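You operate a simulated robot arm through the tools that you are given. There is no shell and no other tool. Be economical: measure what you need, move in short steps, check, and stop when the job is done.

You are at the controls of a simulated two-armed robot. One attempt, no reset.

JOB
Press block 59 in the vacuum press at 0.6 bar.
Fine: lid shut, both latches on; leave the pump running, dial and valve as set.

It is judged by the outcome, as a careful person would: the job done as asked, and still so three seconds after it is handed in. It fails if anything else is knocked over, pushed out of place, dropped, spilled or broken. Lids that push on must go on centred and level and be pressed home; caps that screw on are set level and turned clockwise until they are tight.

ROBOT AND FRAMES
Two 7-joint arms with two-finger parallel grippers on one trunk that stands fixed in place. Base frame: the origin is at the foot of the trunk, x ahead of it, y to its left, z up; the work surface is at about z = 810. Readings come in mm, degrees, newtons and seconds.
The left shoulder is at [70, 163, 1345], the right one opposite. With the tool pointing down near the work surface each hand reaches from about 100 to 840 mm from the base axis, measured 20 degrees to its own side. Payload 3.43 kg a hand.
The TCP of each hand is the grasp point between the finger pads, 34 mm short of the fingertips. In the tool frame z runs along the fingers and y along their closing line. Largest opening 128 mm; finger width 24, thickness 12; the body of the gripper, 48 by 130 mm, starts 96 mm behind the TCP.
Orientation is that of the tool frame in the base frame, as [roll, pitch, yaw] about the fixed x, y, z axes, in that order (R = Rz(yaw) Ry(pitch) Rx(roll)). With the fingers straight down and closing along the base's y, the tool's x points along the base's -x, its y along +y and its z along -z.

CONTROLS
- The arms move only by the tool arm_command. It takes "left_motion", "right_motion" or both (then of equal length, played together; a hand with none holds still); each is a list of rows, each a list of 6 numbers: the shift along the tool's x, y, z in mm, then the turn, a rotation vector about the tool's x, y, z in degrees. In form: [[dx, dy, dz, wx, wy, wz], ...]. A call has 1 to 20 rows; each row shifts and turns the commanded pose from where the row before left it, along the tool's axes as they then stand. "left_fingers" and "right_fingers" are, for a hand that has rows, the finger opening in mm, from 0 to 128, set as the call begins (left out, the last holds). A row lasts 0.2 s, in which the tool goes at most 50 mm and 8.6 degrees; a call with a longer step from one row to the next is refused whole, and so is a gripper value outside its range. A pose out of reach is approached as far as the arm can. The call stops where the force on the tool passes 40 N (or 10 N more than at its start, if that is more) or the arm is blocked; 0.2 s more then pass. Each finger travels about 153 mm/s and halts on what it meets, pressing with about 21 N; the grip force reading is that of the motor and also rises with nothing between the fingers. The clock runs only during rows and for 0.2 s after the last one: add rows that do not move to give the fingers time. The reply holds the time, the measured pose of the TCP, the force on the tool along the base axes, the opening and the grip force, in the units named above and with some noise, with the torque about the TCP (base axes, N m) and any sound that the robot's microphone picked up, and new pictures: "pictures" is both (left out), scene, wrist or none (wrist: the cameras of the hands that moved).
- Cameras (640 x 400 px; columns grow to the right, rows downward): "scene" is now at [129, -34.1, 1562.3]; the picture's right is [-0.34, -0.94, 0.00], its down [-0.56, 0.20, -0.80] and it looks along [0.76, -0.28, -0.59] (base axes); focal length 306 px, centre (320, 200). "left" rides on the left gripper at [76, 11, -160] in its tool frame; the picture's right is [-0.15, 0.99, 0.00], its down [-0.88, -0.13, -0.46] and it looks along [-0.45, -0.07, 0.89] (tool axes); focal length 234 px, centre (320, 200). "right" rides on the right gripper at [76, -11, -160] in its tool frame; the picture's right is [0.15, 0.99, 0.00], its down [-0.88, 0.13, -0.46] and it looks along [-0.45, 0.07, 0.89] (tool axes); focal length 234 px, centre (320, 200). There is no depth. A picture from a camera that has moved, and an enlarged one, comes with that camera's place and axes in the base frame and with its lens. The place of the scene camera against the robot may be out by one fixed shift of up to 12 mm in any direction.
- move_column(by): slides the trunk up (or, below 0, down) by that many mm; the arms and the scene camera ride with it, the base frame stays. It gives what a move gives, with no picture.
- turn_head(pan, tilt): turns the head with the scene camera to pan (to the left, within 86 degrees either way) and tilt (down, from -29 to 69), counted from straight ahead of the robot. It gives what a move gives, and a new picture of the scene camera.
- close_up(camera, box): a new picture of the part [left, top, right, bottom] of that camera's present view, enlarged. The clock stands still meanwhile.
- finish_job(): hands the job in; it is judged then, once.

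Go step by step. Nothing tells you positions but the pictures and the camera data: compare them with the known pose of the tool, close in by small moves and look again before you grip or let go. The budget is 120 turns and 200 pictures, counting those below and the enlarged ones. Unless the task says otherwise, let go and move clear before handing in, and close with one line.

The tools are called after "Request:" as name(argument=value, ...) on one line, values as JSON. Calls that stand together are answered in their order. arm_command: Moves the arms, as the interface text tells. Its arguments: {"type":"object","properties":{"left_motion":{"type":"array","items":{"type":"array","items":{"type":"number"}}},"left_fingers":{"type":"number"},"right_motion":{"type":"array","items":{"type":"array","items":{"type":"number"}}},"right_fingers":{"type":"number"},"pictures":{"type":"string","enum":["both","scene","wrist","none"]}},"required":[]} The other tools are called the same way: move_column (by) slides the trunk up or down; turn_head (pan, tilt) turns the head that bears the scene camera; close_up (camera, box) takes an enlarged picture of a part of a camera's view; finish_job () hands the job in.

At the start:

```text
time_s: 0.0
left_tcp_pos: [520.1, -31.0, 1385.4]
left_tool_rot: [-179.9, -0.1, 179.9]
left_wrist_force: [-0.3, 0.2, 0.4]
left_moment: [0.0, -0.02, 0.01]
left_width: 127.9
left_grip_force: 0.0
right_tcp_pos: [449.2, -482.3, 1338.4]
right_tool_rot: [-179.8, 0.0, -179.9]
right_wrist_force: [-0.7, -0.6, -0.2]
right_moment: [-0.01, 0.01, 0.03]
right_width: 128.1
right_grip_force: 0.0
trunk travel left (down, up): [-825.0, 115.0]
head pan, tilt: [-20.1, 36.4]
```

scene: 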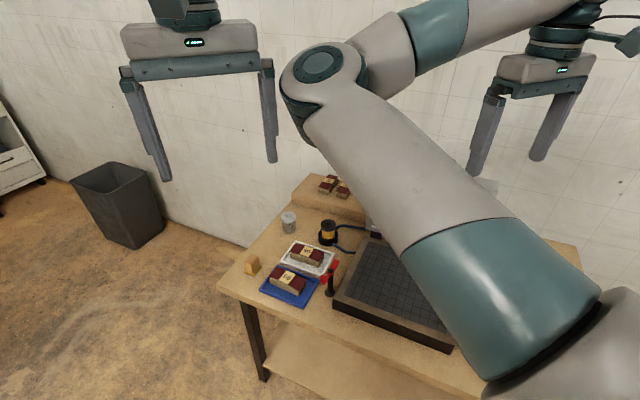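
right: 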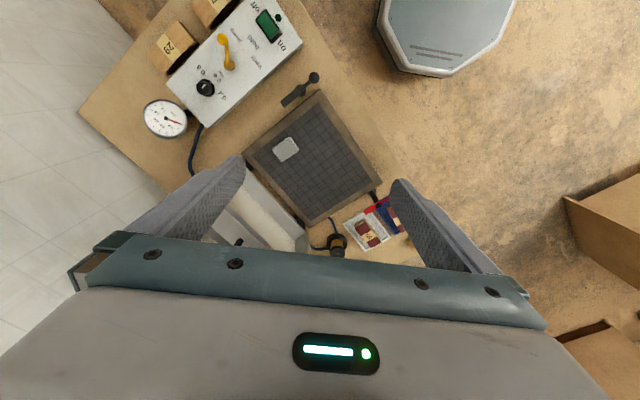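
left: 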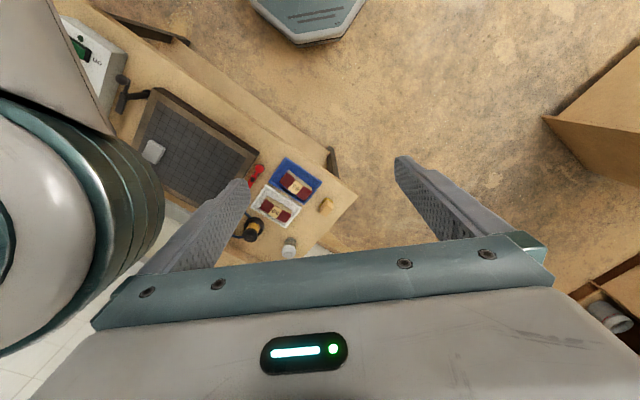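

The right arm hides much of the press from the head camera, so I'll enlarge the present views to read the layout before I move anything.

Request:
close_up(camera="right", box=[80, 0, 440, 260])

Request:
close_up(camera="left", box=[60, 60, 380, 280])

Request:
close_up(camera="scene", box=[220, 160, 460, 330])

```text
1.54 times, centred on (260, 130) of right
camera zoom: at [375.0, -493.2, 1497.5], right [-0.15, 0.99, 0.0], down [0.88, 0.13, 0.46], along [0.45, 0.07, -0.89], focal length 360 px, centre (412, 308)
```

zoom: 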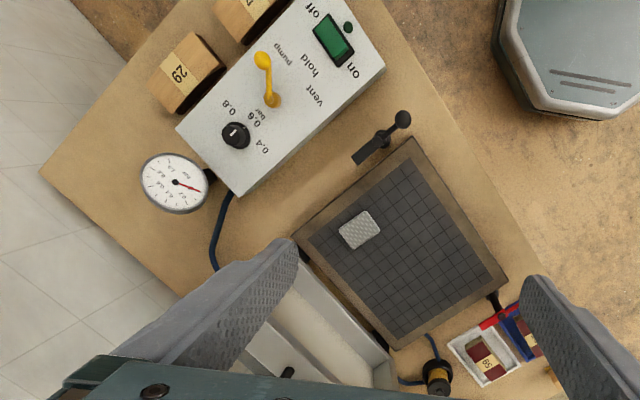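

```text
1.82 times, centred on (220, 170) of left
camera zoom: at [444.8, -17.9, 1545.2], right [0.15, 0.99, 0.0], down [0.88, -0.13, 0.46], along [0.45, -0.07, -0.89], focal length 426 px, centre (502, 254)
```

zoom: 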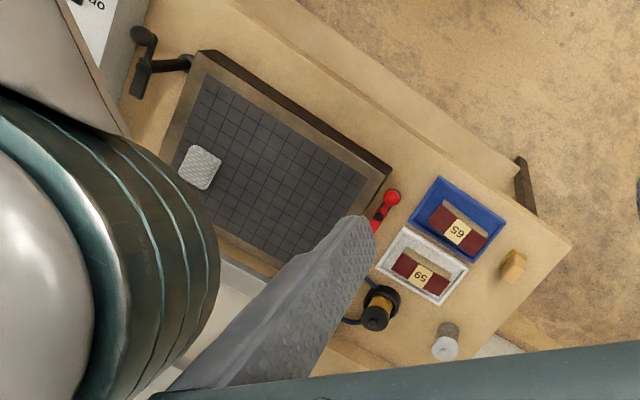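

```text
2.35 times, centred on (340, 245) of scene
camera zoom: at [129.0, -34.1, 1562.3], right [-0.34, -0.94, 0.0], down [-0.56, 0.2, -0.8], along [0.76, -0.28, -0.59], focal length 720 px, centre (273, 94)
```

zoom: 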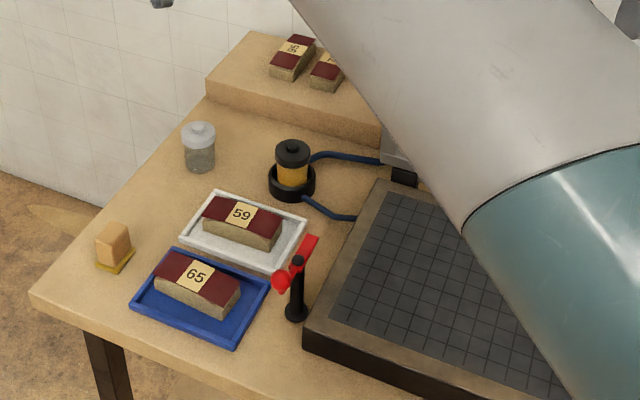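

Block 59 sits in the white tray at about (795, -230), the press centre is near (594, -473), and the control box is around (360, -690). I'll move the right arm outward to clear the view.

Request:
arm_command(right_motion=[[30, -38, 0, 0, 0, 0], [30, -38, 0, 0, 0, 0], [30, -38, 0, 0, 0, 0], [30, -38, 0, 0, 0, 0], [30, -38, 0, 0, 0, 0], [30, -38, 0, 0, 0, 0]], pictures="both")

Request:
turn_head(pan=-38, tilt=45)

```text
time_s: 1.4
left_tcp_pos: [519.1, -31.0, 1386.4]
left_tool_rot: [179.9, 0.1, 179.9]
left_wrist_force: [-0.7, 0.0, -0.1]
left_moment: [-0.01, -0.01, 0.01]
left_width: 127.6
left_grip_force: 0.1
right_tcp_pos: [268.6, -711.2, 1336.4]
right_tool_rot: [180.0, 0.1, -179.9]
right_wrist_force: [0.1, -0.4, 0.1]
right_moment: [0.03, -0.02, -0.01]
right_width: 128.2
right_grip_force: 0.0
trunk travel left (down, up): [-825.0, 115.0]
head pan, tilt: [-20.1, 36.4]
camera scene: at [126.9, -36.4, 1562.4], right [-0.34, -0.94, 0.0], down [-0.56, 0.21, -0.8], along [0.76, -0.28, -0.59], focal length 306 px, centre (320, 200)
camera right: at [193.6, -723.5, 1495.9], right [-0.15, 0.99, 0.0], down [0.88, 0.13, 0.46], along [0.45, 0.07, -0.89], focal length 234 px, centre (320, 200)
```

scene: 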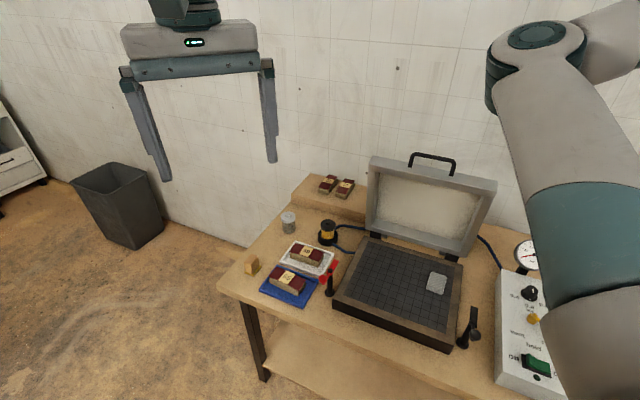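
right: 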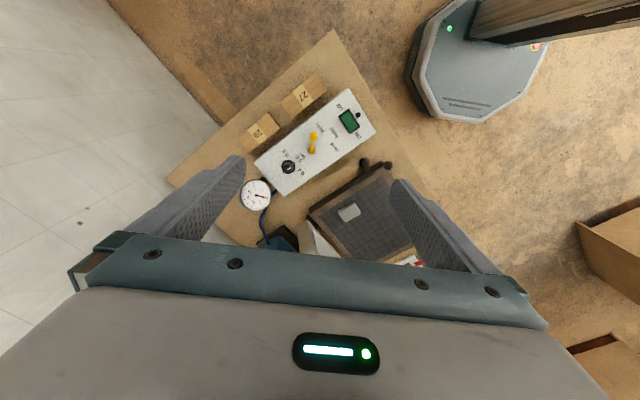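

```text
time_s: 2.2
left_tcp_pos: [520.3, -30.1, 1384.6]
left_tool_rot: [-179.9, 0.0, -179.9]
left_wrist_force: [0.0, 0.5, -0.1]
left_moment: [-0.02, 0.01, 0.01]
left_width: 128.1
left_grip_force: 0.0
right_tcp_pos: [270.7, -708.6, 1337.9]
right_tool_rot: [-179.8, 0.1, -179.9]
right_wrist_force: [-0.5, 0.3, 0.3]
right_moment: [-0.01, 0.01, 0.0]
right_width: 128.0
right_grip_force: 0.1
trunk travel left (down, up): [-825.0, 115.0]
head pan, tilt: [-38.0, 45.0]
camera scene: at [111.4, -53.8, 1549.7], right [-0.62, -0.79, 0.0], down [-0.56, 0.43, -0.71], along [0.56, -0.44, -0.71], focal length 306 px, centre (320, 200)
```

scene: 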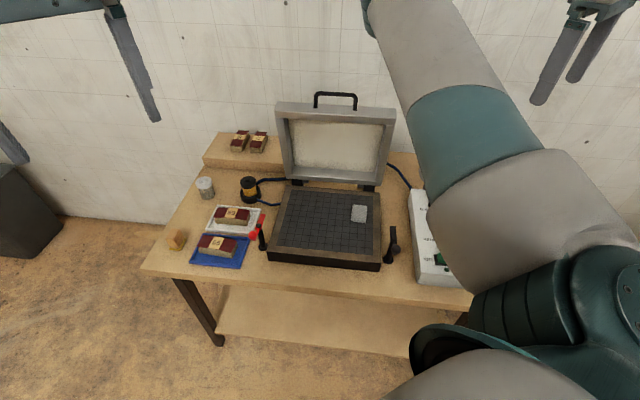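

Request:
close_up(camera="scene", box=[150, 80, 310, 280])

Request:
close_up(camera="scene", box=[240, 80, 480, 300])

Request:
close_up(camera="right", box=[220, 70, 440, 270])

```text
2.00 times, centred on (230, 180) of scene
camera zoom: at [111.4, -53.8, 1549.7], right [-0.62, -0.79, 0.0], down [-0.56, 0.43, -0.71], along [0.56, -0.44, -0.71], focal length 612 px, centre (500, 240)
```

zoom: 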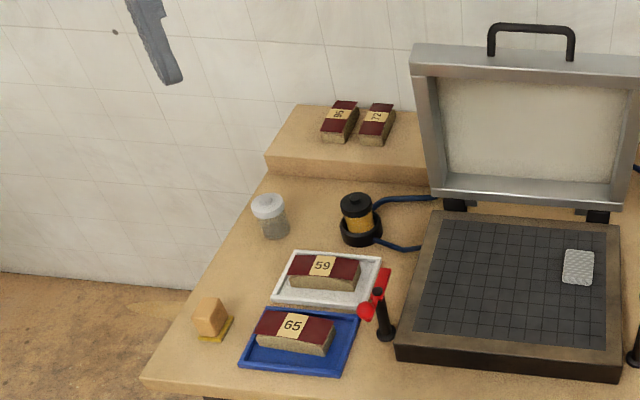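

```text
1.82 times, centred on (360, 190) of scene
camera zoom: at [111.4, -53.8, 1549.7], right [-0.62, -0.79, 0.0], down [-0.56, 0.43, -0.71], along [0.56, -0.44, -0.71], focal length 556 px, centre (247, 218)
```

zoom: 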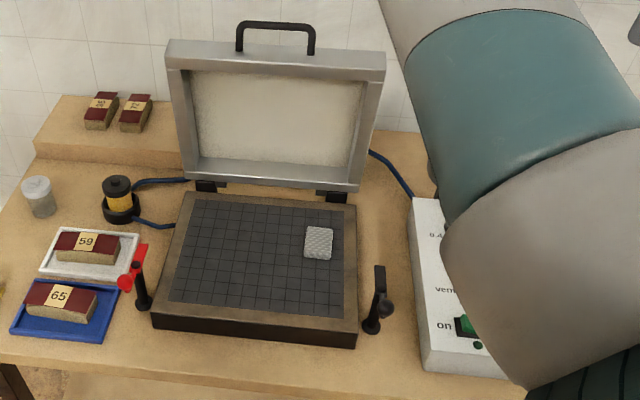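

```text
2.00 times, centred on (330, 170) of right
camera zoom: at [196.0, -720.4, 1497.0], right [-0.15, 0.99, 0.0], down [0.88, 0.13, 0.46], along [0.45, 0.07, -0.89], focal length 468 px, centre (300, 260)
```

zoom: 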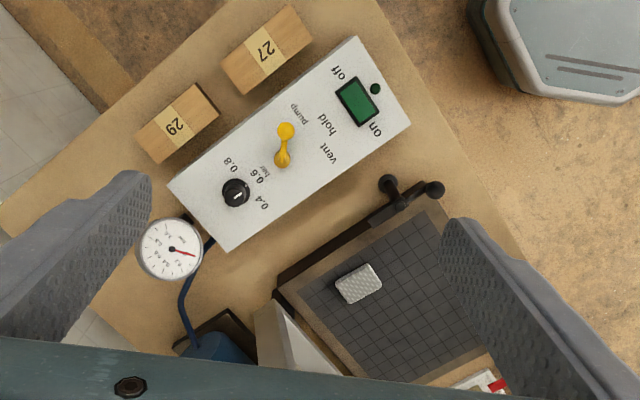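

The layout is clear: the lid is open with its hinge at the back, there's a latch post on each side, and block 59 is in the white tray. I'll move the left hand out of the way and bring the right hand over block 59.

Request:
arm_command(right_motion=[[-35, 32, 0, 0, 0, 0], [-35, 32, 0, 0, 0, 0], [-35, 32, 0, 0, 0, 0], [-35, 32, 0, 0, 0, 0], [-35, 32, 0, 0, 0, 0], [-35, 32, 0, 0, 0, 0], [-35, 32, 0, 0, 0, 0], [-35, 32, 0, 0, 0, 0], [-35, 32, 0, 0, 0, 0], [-35, 32, 0, 0, 0, 0], [-35, 32, 0, 0, 0, 0], [-35, 32, 0, 0, 0, 0], [-35, 32, 0, 0, 0, 0], [-35, 32, 0, 0, 0, 0], [-10, 32, 0, 0, 0, 0], [0, 0, 0, 0, 0, -8], [0, 0, 0, 0, 0, -8], [0, 0, 0, 0, 0, -8], [0, 0, 0, 0, 0, -8], [0, 0, 0, 0, 0, -8]], left_motion=[[10, 22, 0, 0, 0, 0], [10, 22, 0, 0, 0, 0], [10, 22, 0, 0, 0, 0], [10, 22, 0, 0, 0, 0], [10, 22, 0, 0, 0, 0], [10, 22, 0, 0, 0, 0], [10, 22, 0, 0, 0, 0], [10, 22, 0, 0, 0, 0], [10, 22, 0, 0, 0, 0], [10, 22, 0, 0, 0, 0], [10, 22, 0, 0, 0, 0], [10, 22, 0, 0, 0, 0], [10, 22, 0, 0, 0, 0], [10, 22, 0, 0, 0, 0], [10, 22, 0, 0, 0, 0], [0, 0, 0, 0, 0, 0], [0, 0, 0, 0, 0, 0], [0, 0, 0, 0, 0, 0], [0, 0, 0, 0, 0, 0], [0, 0, 0, 0, 0, 0]], pictures="none")

Request:
arm_command(right_motion=[[0, 0, 30, 0, 0, -6], [0, 0, 40, 0, 0, -6], [0, 0, 40, 0, 0, 0], [0, 0, 40, 0, 0, 0]], pictures="both")

```text
time_s: 6.4
left_tcp_pos: [371.6, 300.9, 1386.4]
left_tool_rot: [179.9, 0.0, 180.0]
left_wrist_force: [0.0, 0.1, 0.2]
left_moment: [-0.01, 0.03, 0.01]
left_width: 127.8
left_grip_force: 0.1
right_tcp_pos: [769.7, -231.3, 1337.8]
right_tool_rot: [-179.9, -0.1, -139.7]
right_wrist_force: [-1.2, 0.2, 0.8]
right_moment: [-0.01, -0.01, 0.0]
right_width: 127.7
right_grip_force: 0.1
trunk travel left (down, up): [-825.0, 115.0]
head pan, tilt: [-38.0, 45.0]
```

```text
time_s: 7.4
left_tcp_pos: [371.0, 300.6, 1385.6]
left_tool_rot: [180.0, -0.1, -179.9]
left_wrist_force: [0.3, -0.3, -0.2]
left_moment: [-0.02, 0.02, -0.02]
left_width: 127.8
left_grip_force: 0.1
right_tcp_pos: [769.5, -231.7, 1187.5]
right_tool_rot: [-179.9, -0.2, -128.0]
right_wrist_force: [0.7, 0.2, -0.1]
right_moment: [0.06, 0.0, -0.02]
right_width: 127.9
right_grip_force: 0.0
trunk travel left (down, up): [-825.0, 115.0]
head pan, tilt: [-38.0, 45.0]
camera scene: at [112.2, -54.3, 1549.7], right [-0.62, -0.79, 0.0], down [-0.56, 0.44, -0.71], along [0.56, -0.44, -0.71], focal length 306 px, centre (320, 200)
camera right: at [732.8, -297.7, 1346.2], right [-0.87, 0.49, 0.0], down [0.44, 0.78, 0.45], along [0.22, 0.39, -0.89], focal length 234 px, centre (320, 200)
```

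scene: 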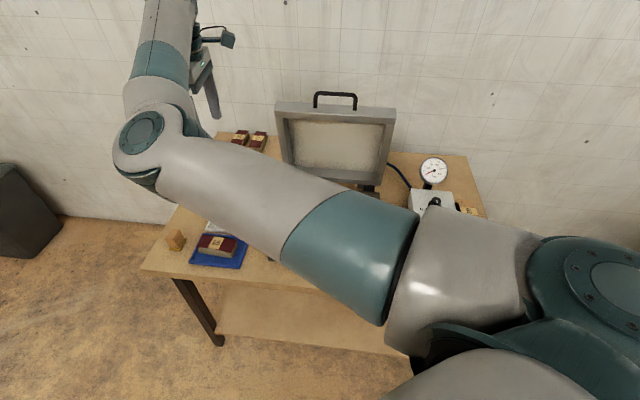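
right: 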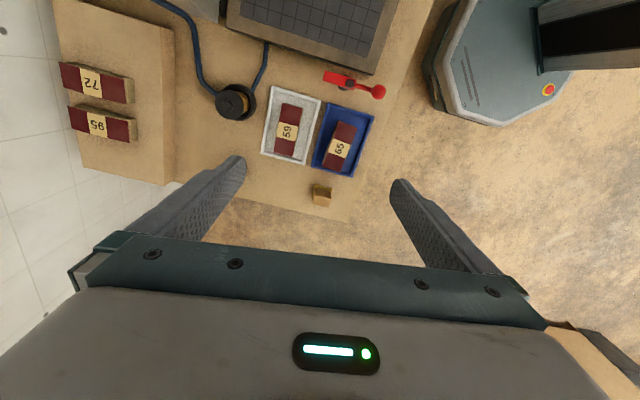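

Request:
close_up(camera="right", box=[180, 60, 420, 210])

```text
2.67 times, centred on (300, 135) of right
camera zoom: at [732.8, -297.7, 1346.2], right [-0.87, 0.49, 0.0], down [0.44, 0.78, 0.45], along [0.22, 0.39, -0.89], focal length 624 px, centre (373, 373)
```

zoom: 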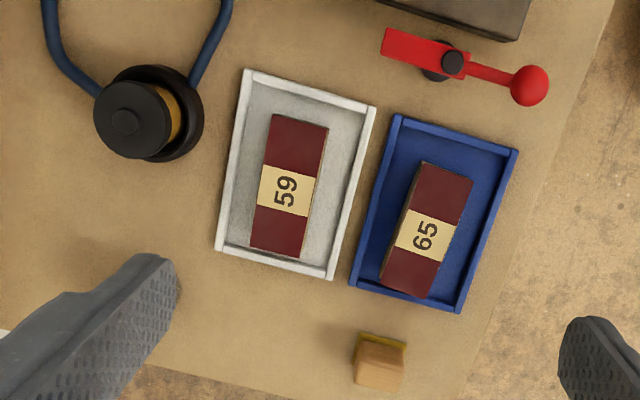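

Block 59 is about 100 × 41 mm, centred near (832, -249) with its long axis at 47° yaw. That's at the edge of reach, so I'll align above it and lower the trunk to gain reach.

Request:
arm_command(right_motion=[[-12, -30, 0, 0, 0, 2.5], [-12, -30, 0, 0, 0, 2.5], [0, 0, 0, 0, 0, 0]], pictures="none")

Request:
move_column(by=-170)

Request:
arm_command(right_motion=[[0, 0, 0, 0, 0, 0]], right_fingers=80, pictures="both")

```text
time_s: 8.2
left_tcp_pos: [370.5, 302.4, 1385.5]
left_tool_rot: [-179.9, 0.1, 179.9]
left_wrist_force: [-0.3, 0.2, 0.2]
left_moment: [-0.03, -0.02, 0.01]
left_width: 128.0
left_grip_force: 0.1
right_tcp_pos: [829.7, -249.0, 1189.5]
right_tool_rot: [-179.8, 0.0, -133.0]
right_wrist_force: [0.3, 0.3, 0.5]
right_moment: [0.0, 0.0, 0.0]
right_width: 128.0
right_grip_force: 0.0
trunk travel left (down, up): [-825.0, 115.0]
head pan, tilt: [-38.0, 45.0]
```

```text
time_s: 10.1
left_tcp_pos: [369.8, 300.7, 1215.8]
left_tool_rot: [-180.0, 0.0, -180.0]
left_wrist_force: [-0.1, -0.5, -0.1]
left_moment: [-0.02, -0.04, 0.01]
left_width: 128.2
left_grip_force: 0.1
right_tcp_pos: [831.5, -249.2, 1018.6]
right_tool_rot: [-179.9, -0.1, -132.8]
right_wrist_force: [-0.8, 0.5, 0.0]
right_moment: [-0.04, 0.0, 0.0]
right_width: 128.0
right_grip_force: 0.1
trunk travel left (down, up): [-655.0, 285.0]
head pan, tilt: [-38.0, 45.0]
```

```text
time_s: 10.5
left_tcp_pos: [370.5, 300.7, 1216.6]
left_tool_rot: [-179.9, 0.0, 179.9]
left_wrist_force: [0.6, -0.3, 0.4]
left_moment: [0.03, -0.01, 0.0]
left_width: 128.0
left_grip_force: 0.1
right_tcp_pos: [831.0, -250.4, 1019.1]
right_tool_rot: [-179.8, -0.1, -132.9]
right_wrist_force: [0.3, 0.3, 0.4]
right_moment: [0.0, 0.0, 0.0]
right_width: 80.2
right_grip_force: 0.0
trunk travel left (down, up): [-655.0, 285.0]
head pan, tilt: [-38.0, 45.0]
camera scene: at [111.3, -53.9, 1379.7], right [-0.62, -0.79, 0.0], down [-0.56, 0.44, -0.71], along [0.56, -0.44, -0.71], focal length 306 px, centre (320, 200)
camera right: at [788.6, -312.9, 1178.0], right [-0.82, 0.57, 0.0], down [0.5, 0.73, 0.45], along [0.26, 0.37, -0.89], focal length 234 px, centre (320, 200)
```

scene: 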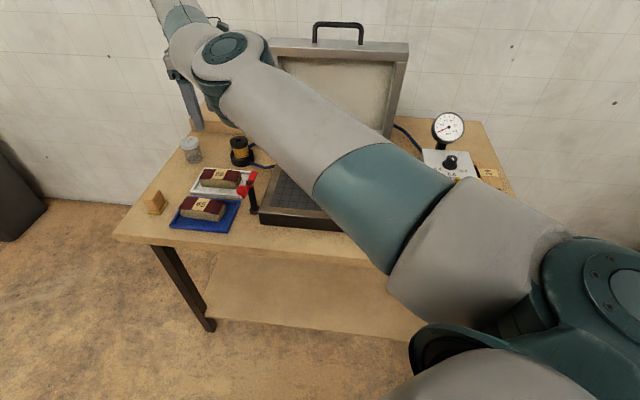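
right: 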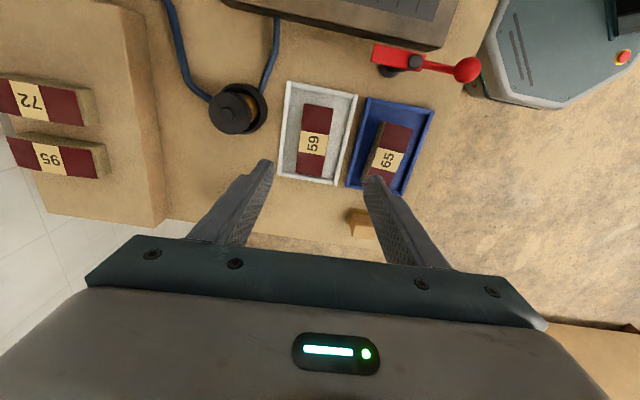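

Request:
close_up(camera="right", box=[240, 70, 400, 200])

Request:
close_up(camera="scene", box=[160, 120, 320, 240])

```text
3.08 times, centred on (320, 135) of right
camera zoom: at [788.6, -312.9, 1178.0], right [-0.82, 0.57, 0.0], down [0.5, 0.73, 0.45], along [0.26, 0.37, -0.89], focal length 720 px, centre (320, 400)
```

zoom: 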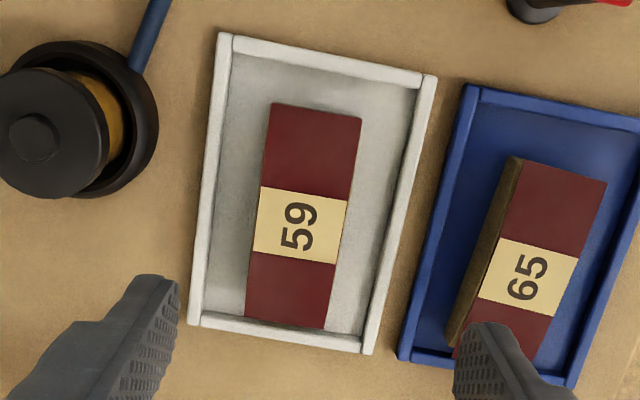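

```text
3.33 times, centred on (240, 180) of scene
camera zoom: at [111.3, -53.9, 1379.7], right [-0.62, -0.79, 0.0], down [-0.56, 0.44, -0.71], along [0.56, -0.44, -0.71], focal length 1020 px, centre (587, 267)
```

zoom: 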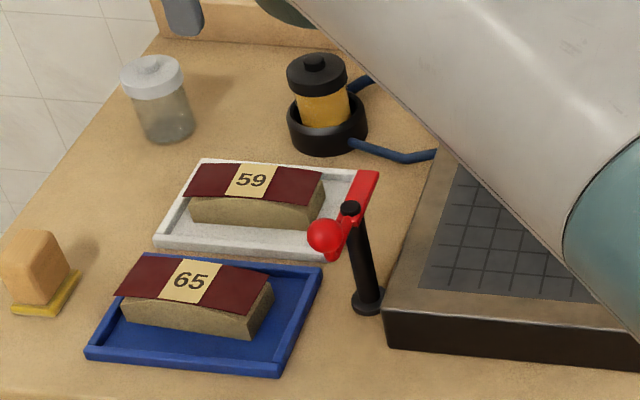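

Block 59's top is at roughly z 848, and its centre refines to about (839, -252). I'll shift a little and descend partway to check alignment.

Request:
arm_command(right_motion=[[-4, -7, 20, 0, 0, 1], [0, 0, 35, 0, 0, 0], [0, 0, 35, 0, 0, 0], [0, 0, 0, 0, 0, 0]], pictures="both")

Request:
close_up(camera="right", box=[240, 90, 400, 220])

Request:
close_up(camera="scene", box=[160, 100, 320, 240])

```text
time_s: 11.5
left_tcp_pos: [369.7, 300.1, 1215.9]
left_tool_rot: [180.0, 0.1, -179.9]
left_wrist_force: [-0.2, 0.2, -0.3]
left_moment: [0.01, 0.02, -0.03]
left_width: 128.0
left_grip_force: 0.0
right_tcp_pos: [835.3, -251.6, 927.2]
right_tool_rot: [180.0, -0.2, -133.9]
right_wrist_force: [-0.7, -0.6, 0.1]
right_moment: [0.05, -0.01, 0.0]
right_width: 80.3
right_grip_force: 0.0
right hand out of reach, approached as far as the arm can: row 1
trunk travel left (down, up): [-655.0, 285.0]
head pan, tilt: [-38.0, 45.0]
camera scene: at [110.6, -54.2, 1379.7], right [-0.62, -0.79, 0.0], down [-0.56, 0.44, -0.71], along [0.56, -0.44, -0.71], focal length 306 px, centre (320, 200)
camera right: at [791.8, -315.0, 1086.8], right [-0.81, 0.58, 0.0], down [0.52, 0.73, 0.45], along [0.26, 0.37, -0.89], focal length 234 px, centre (320, 200)
```

scene: 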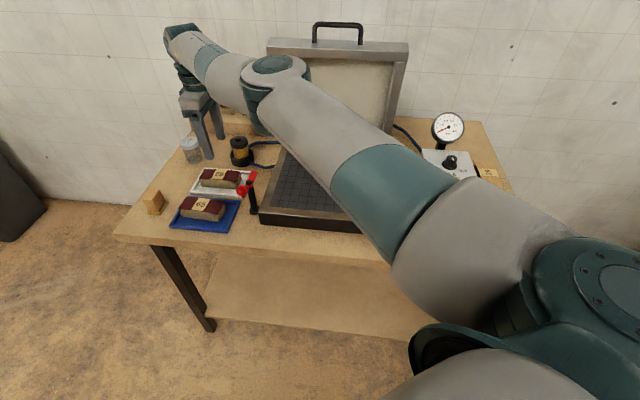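
right: 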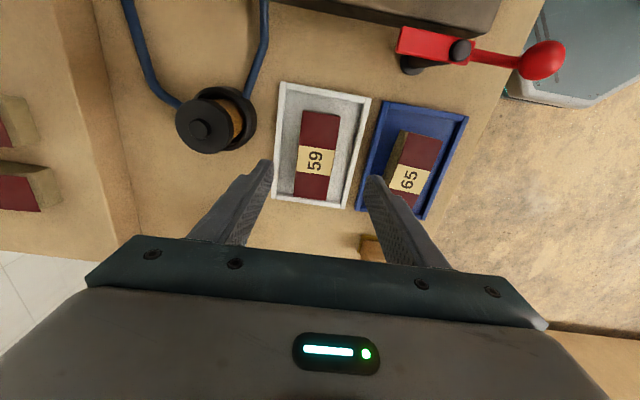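

```text
3.08 times, centred on (320, 155) of right
camera zoom: at [791.8, -315.0, 1086.8], right [-0.81, 0.58, 0.0], down [0.52, 0.73, 0.45], along [0.26, 0.37, -0.89], focal length 720 px, centre (320, 338)
```

zoom: 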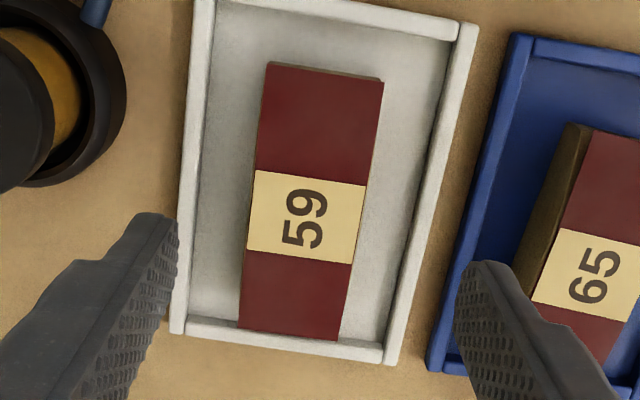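

```text
2.86 times, centred on (240, 170) of scene
camera zoom: at [110.6, -54.2, 1379.7], right [-0.62, -0.79, 0.0], down [-0.56, 0.44, -0.71], along [0.56, -0.44, -0.71], focal length 874 px, centre (549, 286)
```

zoom: 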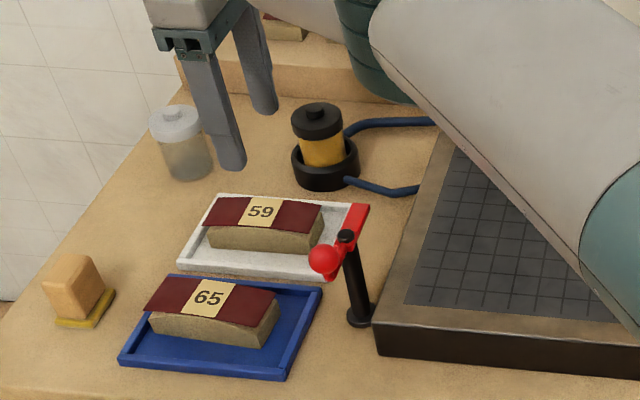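

Cross-checking the head and wrist rays shows everything sits lower than I assumed. The block top is at z ≈ 800, centred near (845, -246). I'll lower the trunk further for reach and re-align.

Request:
move_column(by=-50)

Request:
arm_command(right_motion=[[-10.5, -3.7, 0, 0, 0, 0], [0, 0, 0, 0, 0, 0]], pictures="both")

Request:
close_up(camera="right", box=[220, 70, 420, 220])

Request:
close_up(camera="scene", box=[140, 80, 320, 220])

```text
time_s: 12.4
left_tcp_pos: [370.6, 300.7, 1167.3]
left_tool_rot: [180.0, 0.0, 179.9]
left_wrist_force: [0.2, -1.1, 0.3]
left_moment: [-0.02, -0.02, 0.0]
left_width: 127.9
left_grip_force: 0.0
right_tcp_pos: [836.0, -253.0, 878.3]
right_tool_rot: [-179.9, -0.3, -133.9]
right_wrist_force: [0.4, 0.6, 0.7]
right_moment: [0.02, -0.03, 0.02]
right_width: 79.9
right_grip_force: 0.0
trunk travel left (down, up): [-605.0, 335.0]
head pan, tilt: [-38.0, 45.0]
```

```text
time_s: 13.1
left_tcp_pos: [370.5, 300.4, 1165.1]
left_tool_rot: [-180.0, 0.0, 180.0]
left_wrist_force: [-0.6, 0.3, -0.6]
left_moment: [-0.01, 0.02, 0.0]
left_width: 127.9
left_grip_force: 0.0
right_tcp_pos: [836.8, -248.0, 877.3]
right_tool_rot: [-180.0, 0.0, -133.8]
right_wrist_force: [0.4, -0.3, -0.5]
right_moment: [0.03, 0.0, -0.02]
right_width: 80.0
right_grip_force: 0.1
right hand out of reach, approached as far as the arm can: row 1
trunk travel left (down, up): [-605.0, 335.0]
head pan, tilt: [-38.0, 45.0]
camera scene: at [110.9, -54.6, 1329.7], right [-0.62, -0.79, 0.0], down [-0.56, 0.44, -0.71], along [0.56, -0.44, -0.71], focal length 306 px, centre (320, 200)
camera right: at [793.5, -309.5, 1036.7], right [-0.81, 0.58, 0.0], down [0.52, 0.73, 0.45], along [0.26, 0.37, -0.89], focal length 234 px, centre (320, 200)
```

scene: 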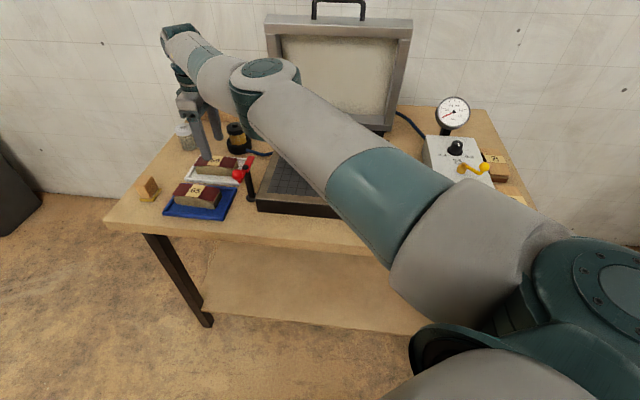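
right: 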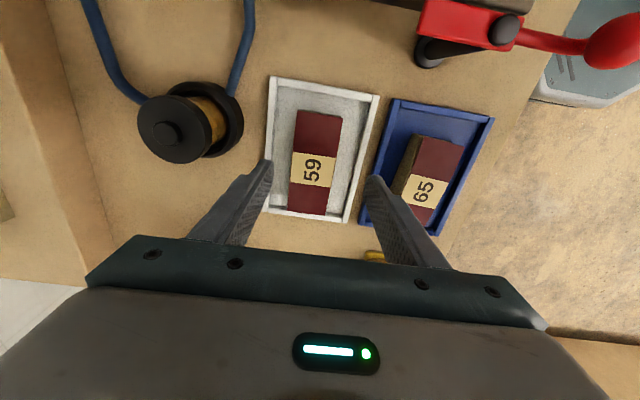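

```text
2.67 times, centred on (320, 145) of right
camera zoom: at [793.5, -309.5, 1036.7], right [-0.81, 0.58, 0.0], down [0.52, 0.73, 0.45], along [0.26, 0.37, -0.89], focal length 624 px, centre (320, 347)
```

zoom: 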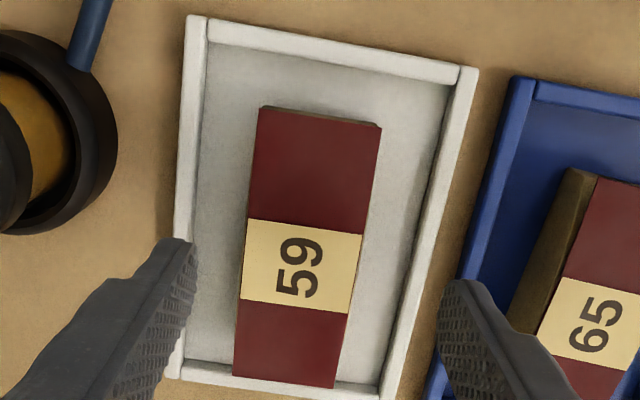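

```text
2.86 times, centred on (230, 150) of scene
camera zoom: at [110.9, -54.6, 1329.7], right [-0.62, -0.79, 0.0], down [-0.56, 0.44, -0.71], along [0.56, -0.44, -0.71], focal length 874 px, centre (577, 343)
```

zoom: 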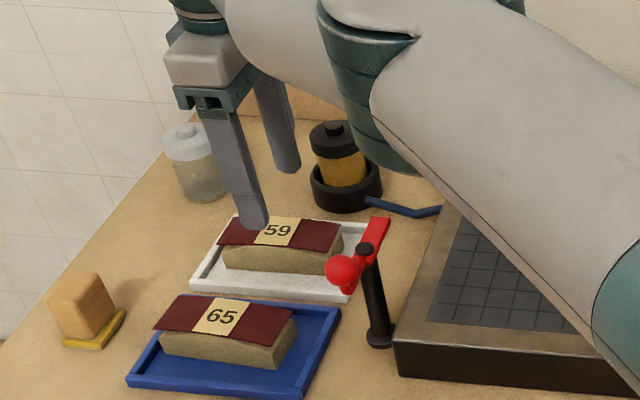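

The hand is at the limit of its reach here. I'll grip about 7 mm off-centre along the block's length while staying centred across it, so I'll adjust sideways, narrow the fingers and lower the trunk.

Request:
arm_command(right_motion=[[11.3, 0.2, 0, 0, 0, 0], [0, 0, 0, 0, 0, 0]], right_fingers=64, pictures="none")

Request:
move_column(by=-36)

Request:
close_up(camera="right", box=[220, 70, 420, 220])

Request:
close_up(camera="scene", box=[140, 60, 320, 200])

```text
time_s: 13.7
left_tcp_pos: [371.8, 300.7, 1165.3]
left_tool_rot: [-179.9, -0.1, -180.0]
left_wrist_force: [-0.9, 0.1, -0.5]
left_moment: [-0.01, -0.02, 0.05]
left_width: 128.3
left_grip_force: 0.1
right_tcp_pos: [835.5, -254.5, 875.9]
right_tool_rot: [179.9, -0.3, -133.9]
right_wrist_force: [0.0, 0.5, 0.2]
right_moment: [-0.03, 0.01, 0.0]
right_width: 64.2
right_grip_force: 0.1
right hand out of reach, approached as far as the arm can: row 1
trunk travel left (down, up): [-605.0, 335.0]
head pan, tilt: [-38.0, 45.0]
```

```text
time_s: 14.4
left_tcp_pos: [370.4, 300.3, 1130.4]
left_tool_rot: [180.0, 0.1, -179.9]
left_wrist_force: [-0.1, 0.1, -0.2]
left_moment: [0.03, -0.03, -0.01]
left_width: 127.5
left_grip_force: 0.1
right_tcp_pos: [834.6, -256.1, 839.4]
right_tool_rot: [180.0, -0.2, -133.9]
right_wrist_force: [0.4, 0.2, -0.2]
right_moment: [0.03, -0.03, 0.02]
right_width: 64.3
right_grip_force: 0.1
trunk travel left (down, up): [-569.0, 371.0]
head pan, tilt: [-38.0, 45.0]
```

```text
2.67 times, centred on (320, 145) of right
camera zoom: at [791.6, -317.4, 1000.9], right [-0.81, 0.58, 0.0], down [0.52, 0.73, 0.45], along [0.26, 0.37, -0.89], focal length 624 px, centre (320, 347)
```

zoom: 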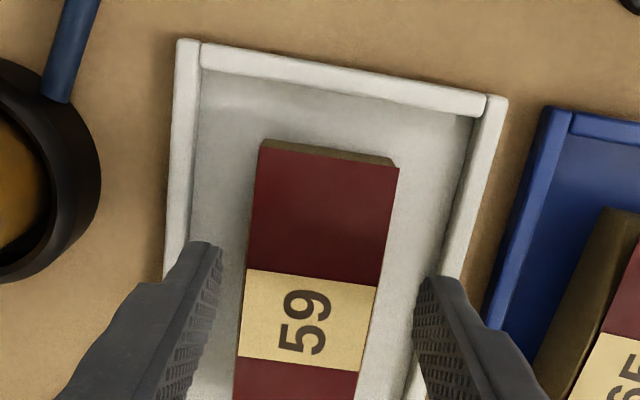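

```text
2.86 times, centred on (230, 130) of scene
camera zoom: at [110.5, -54.2, 1293.8], right [-0.62, -0.79, 0.0], down [-0.56, 0.44, -0.71], along [0.56, -0.44, -0.71], focal length 874 px, centre (577, 400)
```

zoom: 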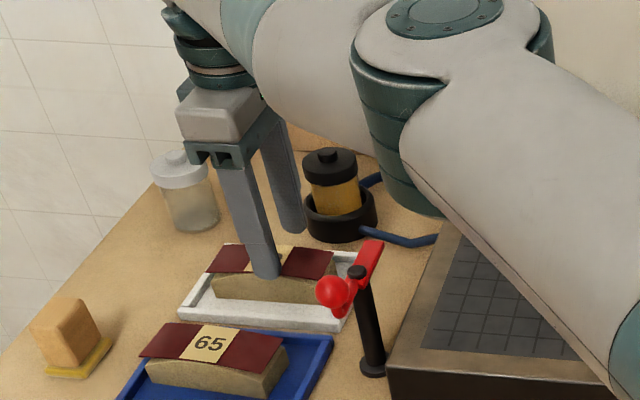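

The fingers straddle block 59, with the tips just above its top. I'll lower 22 mm more and look before closing.

Request:
move_column(by=-22)

Request:
close_up(camera="scene", box=[140, 60, 320, 200])

```text
time_s: 15.1
left_tcp_pos: [368.8, 300.9, 1108.5]
left_tool_rot: [180.0, 0.2, 179.9]
left_wrist_force: [0.3, 0.0, -0.6]
left_moment: [0.0, -0.03, 0.02]
left_width: 128.0
left_grip_force: 0.1
right_tcp_pos: [834.8, -255.3, 820.3]
right_tool_rot: [180.0, -0.2, -133.8]
right_wrist_force: [0.8, -0.2, 0.5]
right_moment: [-0.01, -0.03, 0.03]
right_width: 64.0
right_grip_force: 0.0
trunk travel left (down, up): [-547.0, 393.0]
head pan, tilt: [-38.0, 45.0]
```

```text
2.86 times, centred on (230, 130) of scene
camera zoom: at [110.6, -54.1, 1271.7], right [-0.62, -0.79, 0.0], down [-0.56, 0.44, -0.71], along [0.56, -0.44, -0.71], focal length 874 px, centre (577, 400)
```

zoom: 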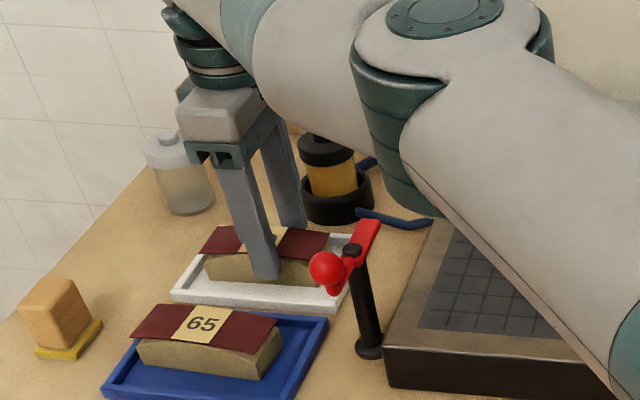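

The fingertips are level with the body of the block and clear of the tray rim. I'll close on it.

Request:
arm_command(right_motion=[[0, 0, 0, 0, 0, 0], [0, 0, 0, 0, 0, 0], [0, 0, 0, 0, 0, 0]], right_fingers=20, pictures="none")

Request:
move_column(by=60)

Request:
close_up(camera="scene", box=[140, 60, 320, 200])

Request:
close_up(camera="right", box=[200, 60, 440, 230])

```text
time_s: 15.9
left_tcp_pos: [370.4, 300.9, 1108.0]
left_tool_rot: [-179.9, 0.1, 179.9]
left_wrist_force: [-0.2, -0.1, 0.7]
left_moment: [-0.02, 0.03, -0.02]
left_width: 127.8
left_grip_force: 0.0
right_tcp_pos: [835.3, -255.2, 819.7]
right_tool_rot: [-180.0, -0.1, -133.9]
right_wrist_force: [0.5, -0.9, 2.8]
right_moment: [0.07, 0.08, -0.07]
right_width: 47.4
right_grip_force: 21.6
trunk travel left (down, up): [-547.0, 393.0]
head pan, tilt: [-38.0, 45.0]
```

```text
time_s: 16.9
left_tcp_pos: [371.1, 300.5, 1167.8]
left_tool_rot: [-179.9, 0.0, 180.0]
left_wrist_force: [-0.3, -1.3, 0.3]
left_moment: [-0.04, -0.04, 0.0]
left_width: 127.9
left_grip_force: 0.1
right_tcp_pos: [835.2, -255.4, 877.8]
right_tool_rot: [179.9, -0.3, -133.9]
right_wrist_force: [0.0, 0.1, -1.5]
right_moment: [-0.01, 0.03, 0.05]
right_width: 47.3
right_grip_force: 21.2
trunk travel left (down, up): [-607.0, 333.0]
head pan, tilt: [-38.0, 45.0]
```

```text
2.86 times, centred on (230, 130) of scene
camera zoom: at [111.5, -54.0, 1331.6], right [-0.62, -0.79, 0.0], down [-0.56, 0.44, -0.71], along [0.56, -0.44, -0.71], focal length 874 px, centre (577, 400)
```

zoom: 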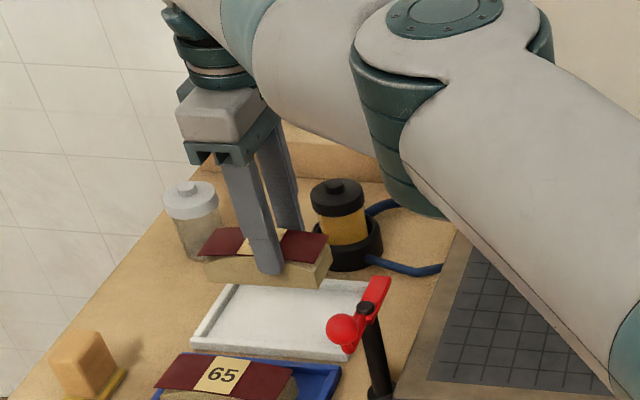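

```text
2.35 times, centred on (320, 145) of right
camera zoom: at [792.3, -317.1, 1038.0], right [-0.81, 0.58, 0.0], down [0.52, 0.73, 0.45], along [0.26, 0.37, -0.89], focal length 551 px, centre (320, 329)
```

zoom: 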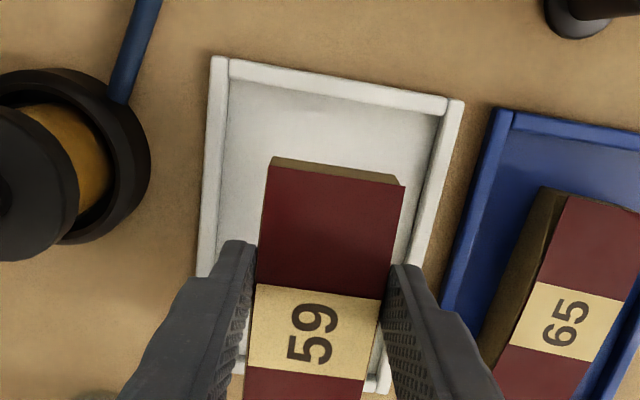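

I have block 59. The press platen is centred near (616, -472), with its front edge at about 45° yaw, and the mesh pad sits over its right half. I'll raise the block and carry it over the platen, clear of the mesh.

Request:
move_column(by=150)

Request:
arm_command(right_motion=[[36, 1, 0, 0, 0, 0], [36, 1, 0, 0, 0, 0], [36, 1, 0, 0, 0, 0], [36, 1, 0, 0, 0, 0], [36, 1, 0, 0, 0, 0], [36, 1, 0, 0, 0, 0], [36, 1, 0, 0, 0, 0], [36, 0, 0, 0, 0, 0], [0, 0, 0, 0, 0, 0]], pictures="both")

```text
time_s: 18.7
left_tcp_pos: [370.4, 301.3, 1318.5]
left_tool_rot: [-180.0, 0.0, -180.0]
left_wrist_force: [0.5, -1.0, 0.2]
left_moment: [0.0, 0.0, -0.02]
left_width: 128.0
left_grip_force: 0.1
right_tcp_pos: [836.0, -254.8, 1028.3]
right_tool_rot: [180.0, -0.3, -134.0]
right_wrist_force: [0.6, -0.2, -1.8]
right_moment: [-0.03, 0.02, 0.01]
right_width: 47.4
right_grip_force: 20.7
trunk travel left (down, up): [-757.0, 183.0]
head pan, tilt: [-38.0, 45.0]
```

```text
time_s: 20.1
left_tcp_pos: [372.3, 303.6, 1317.0]
left_tool_rot: [-179.9, 0.0, -180.0]
left_wrist_force: [-0.8, -0.3, 0.6]
left_moment: [0.01, 0.01, 0.02]
left_width: 127.8
left_grip_force: 0.1
right_tcp_pos: [818.2, -402.0, 1025.8]
right_tool_rot: [179.4, 0.2, -132.5]
right_wrist_force: [6.0, 22.2, 3.4]
right_moment: [-2.4, 0.62, -0.07]
right_width: 47.4
right_grip_force: 21.4
right hand out of reach, approached as far as the arm can: row 1, 2, 3, 4, 5, 6, 7
trunk travel left (down, up): [-757.0, 183.0]
head pan, tilt: [-38.0, 45.0]
stopped in row 7 (right hand): the force on the tool passed its limit at 50 N (the readings are from after the stop); the commanded pose is now the measured one
camera scene: at [113.2, -49.3, 1481.7], right [-0.61, -0.79, 0.0], down [-0.56, 0.43, -0.71], along [0.56, -0.44, -0.71], focal length 306 px, centre (320, 200)
camera right: at [776.6, -467.6, 1185.3], right [-0.83, 0.56, 0.01], down [0.5, 0.73, 0.46], along [0.25, 0.39, -0.89], focal length 234 px, centre (320, 200)
```

scene: 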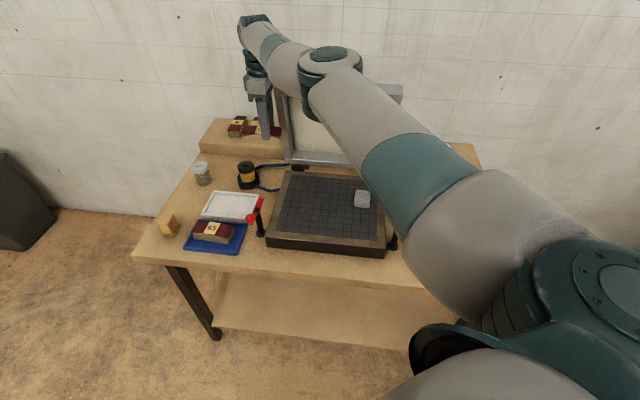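
right: 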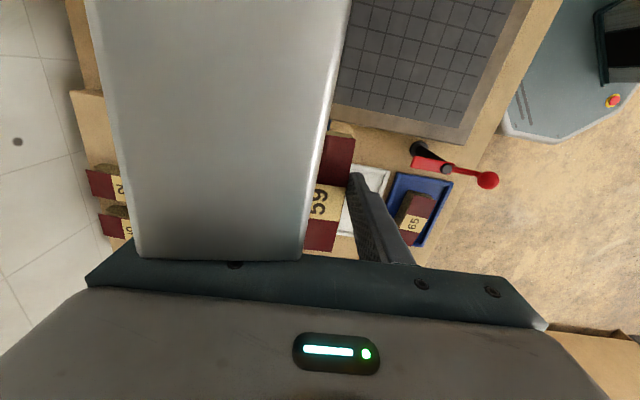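

The arm was fully stretched, so it swung sideways instead of coming inward and touched the edge of the open lid. I'll back off in +y and check that the lid and block are unharmed.

Request:
arm_command(right_motion=[[-22, 20, 0, 0, 0, 0], [-22, 20, 0, 0, 0, 0], [0, 0, 0, 0, 0, 0]], pictures="both")

```text
time_s: 20.9
left_tcp_pos: [369.7, 299.2, 1318.4]
left_tool_rot: [-179.9, 0.1, 179.9]
left_wrist_force: [0.4, -0.8, -0.1]
left_moment: [0.04, -0.03, 0.01]
left_width: 128.0
left_grip_force: 0.1
right_tcp_pos: [825.2, -353.0, 1025.1]
right_tool_rot: [179.3, 0.2, -133.0]
right_wrist_force: [-0.6, 0.0, -0.6]
right_moment: [0.06, 0.01, -0.01]
right_width: 47.3
right_grip_force: 20.4
right hand out of reach, approached as far as the arm can: row 1, 2
trunk travel left (down, up): [-757.0, 183.0]
head pan, tilt: [-38.0, 45.0]
camera scene: at [111.0, -55.5, 1481.6], right [-0.62, -0.79, 0.0], down [-0.56, 0.44, -0.71], along [0.56, -0.43, -0.71], focal length 306 px, centre (320, 200)
camera right: at [784.0, -417.4, 1184.1], right [-0.82, 0.57, 0.01], down [0.51, 0.73, 0.46], along [0.25, 0.38, -0.89], focal length 234 px, centre (320, 200)
```

scene: 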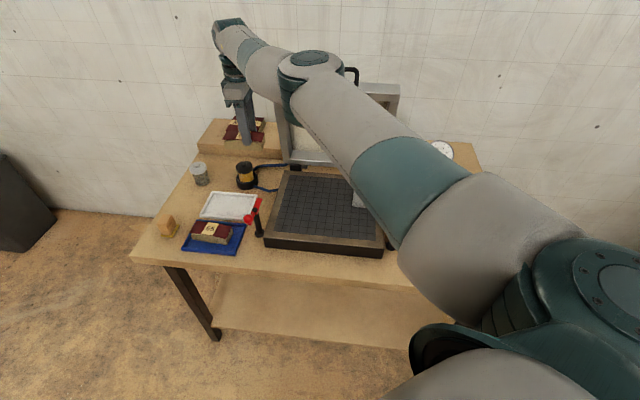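
right: 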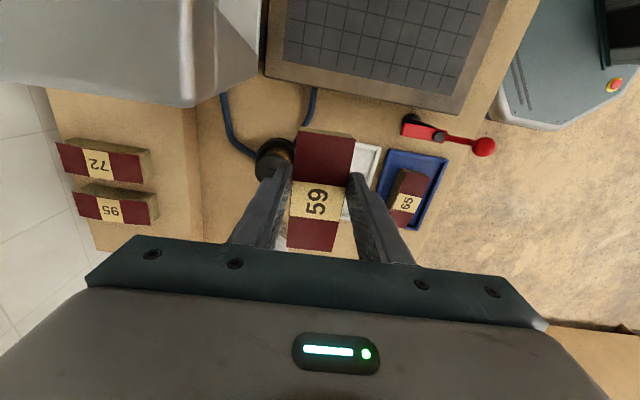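

Request:
arm_command(right_motion=[[-32.9, 30.7, 0, 0, 0, 0], [-32.9, 30.7, 0, 0, 0, 0], [0, 0, 0, 0, 0, 0], [27, 29, 0, 0, 0, 0], [27, 29, 0, 0, 0, 0], [0, 0, 0, 0, 0, 0]], pictures="none")

```text
time_s: 22.3
left_tcp_pos: [370.4, 299.6, 1318.5]
left_tool_rot: [-179.9, 0.1, -179.9]
left_wrist_force: [0.2, -0.4, 0.0]
left_moment: [0.0, -0.03, -0.01]
left_width: 127.8
left_grip_force: 0.1
right_tcp_pos: [834.3, -263.0, 1027.5]
right_tool_rot: [179.4, 0.1, -132.9]
right_wrist_force: [-0.1, -0.4, -0.5]
right_moment: [-0.04, 0.01, 0.01]
right_width: 47.5
right_grip_force: 21.1
right hand out of reach, approached as far as the arm can: row 1, 2, 4, 5
trunk travel left (down, up): [-757.0, 183.0]
head pan, tilt: [-38.0, 45.0]
```

The arm is locked straight. I'll use vertical motion, combined with an inward pull, to get the elbow to bend again.

Request:
arm_command(right_motion=[[0, 0, -40, 0, 0, 0], [0, 0, -40, 0, 0, 0], [0, 0, -40, 0, 0, 0], [0, 0, 0, 0, 0, 0]], pictures="none")

```text
time_s: 23.3
left_tcp_pos: [370.6, 299.7, 1318.9]
left_tool_rot: [-179.9, 0.1, 180.0]
left_wrist_force: [-0.5, 0.1, -0.4]
left_moment: [0.0, 0.0, -0.01]
left_width: 128.3
left_grip_force: 0.1
right_tcp_pos: [828.3, -262.7, 1148.5]
right_tool_rot: [179.5, 0.3, -132.8]
right_wrist_force: [1.0, -0.2, -1.5]
right_moment: [-0.01, 0.02, -0.02]
right_width: 47.4
right_grip_force: 21.0
right hand out of reach, approached as far as the arm can: row 3
trunk travel left (down, up): [-757.0, 183.0]
head pan, tilt: [-38.0, 45.0]
```

Request:
arm_command(right_motion=[[0, 0, 20, 0, 0, 0], [14, 15, 0, 0, 0, 0], [14, 15, 0, 0, 0, 0], [0, 0, 0, 0, 0, 0]], pictures="none")

```text
time_s: 24.3
left_tcp_pos: [370.6, 301.0, 1318.3]
left_tool_rot: [-179.9, 0.0, 179.9]
left_wrist_force: [0.7, 0.8, 0.7]
left_moment: [-0.01, 0.02, -0.02]
left_width: 128.0
left_grip_force: 0.0
right_tcp_pos: [786.7, -263.5, 1125.5]
right_tool_rot: [179.5, 0.2, -133.0]
right_wrist_force: [0.6, 1.0, -1.2]
right_moment: [-0.05, 0.04, 0.02]
right_width: 47.3
right_grip_force: 21.1
trunk travel left (down, up): [-757.0, 183.0]
head pan, tilt: [-38.0, 45.0]
```

The elbow is free again. I'll carry the block along the press's length to above the platen.

Request:
arm_command(right_motion=[[31.2, -2.3, 0, 0, 0, 0], [31.2, -2.3, 0, 0, 0, 0], [31.2, -2.3, 0, 0, 0, 0], [31.2, -2.3, 0, 0, 0, 0], [31.2, -2.3, 0, 0, 0, 0], [31.2, -2.3, 0, 0, 0, 0], [31.2, -2.3, 0, 0, 0, 0], [31.2, -2.3, 0, 0, 0, 0], [0, 0, 0, 0, 0, 0]], pictures="both")

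```text
time_s: 26.3
left_tcp_pos: [371.6, 300.3, 1317.5]
left_tool_rot: [-180.0, 0.0, 180.0]
left_wrist_force: [-0.3, -0.2, -0.1]
left_moment: [-0.05, 0.01, -0.02]
left_width: 127.9
left_grip_force: 0.0
right_tcp_pos: [630.6, -457.9, 1125.2]
right_tool_rot: [179.6, 0.1, -132.9]
right_wrist_force: [0.0, 0.2, -1.9]
right_moment: [-0.04, 0.01, 0.01]
right_width: 47.4
right_grip_force: 21.7
trunk travel left (down, up): [-757.0, 183.0]
head pan, tilt: [-38.0, 45.0]
camera scene: at [111.4, -53.4, 1481.7], right [-0.62, -0.79, 0.0], down [-0.56, 0.44, -0.71], along [0.56, -0.44, -0.71], focal length 306 px, centre (320, 200)
camera right: at [589.3, -522.0, 1283.4], right [-0.82, 0.57, 0.01], down [0.51, 0.73, 0.46], along [0.25, 0.38, -0.89], focal length 234 px, centre (320, 200)
```

scene: 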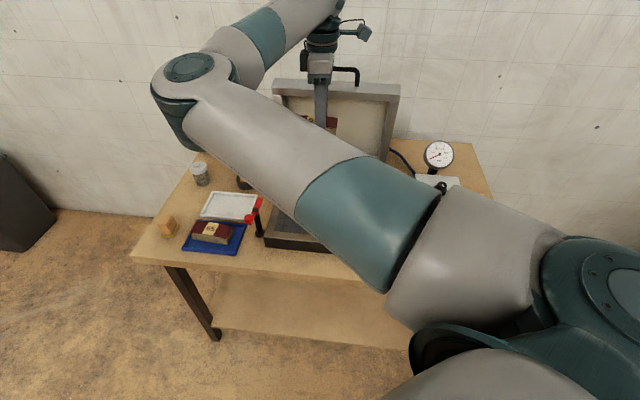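
right: 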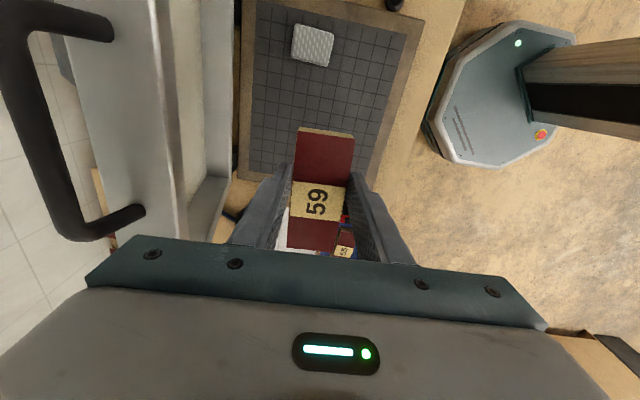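

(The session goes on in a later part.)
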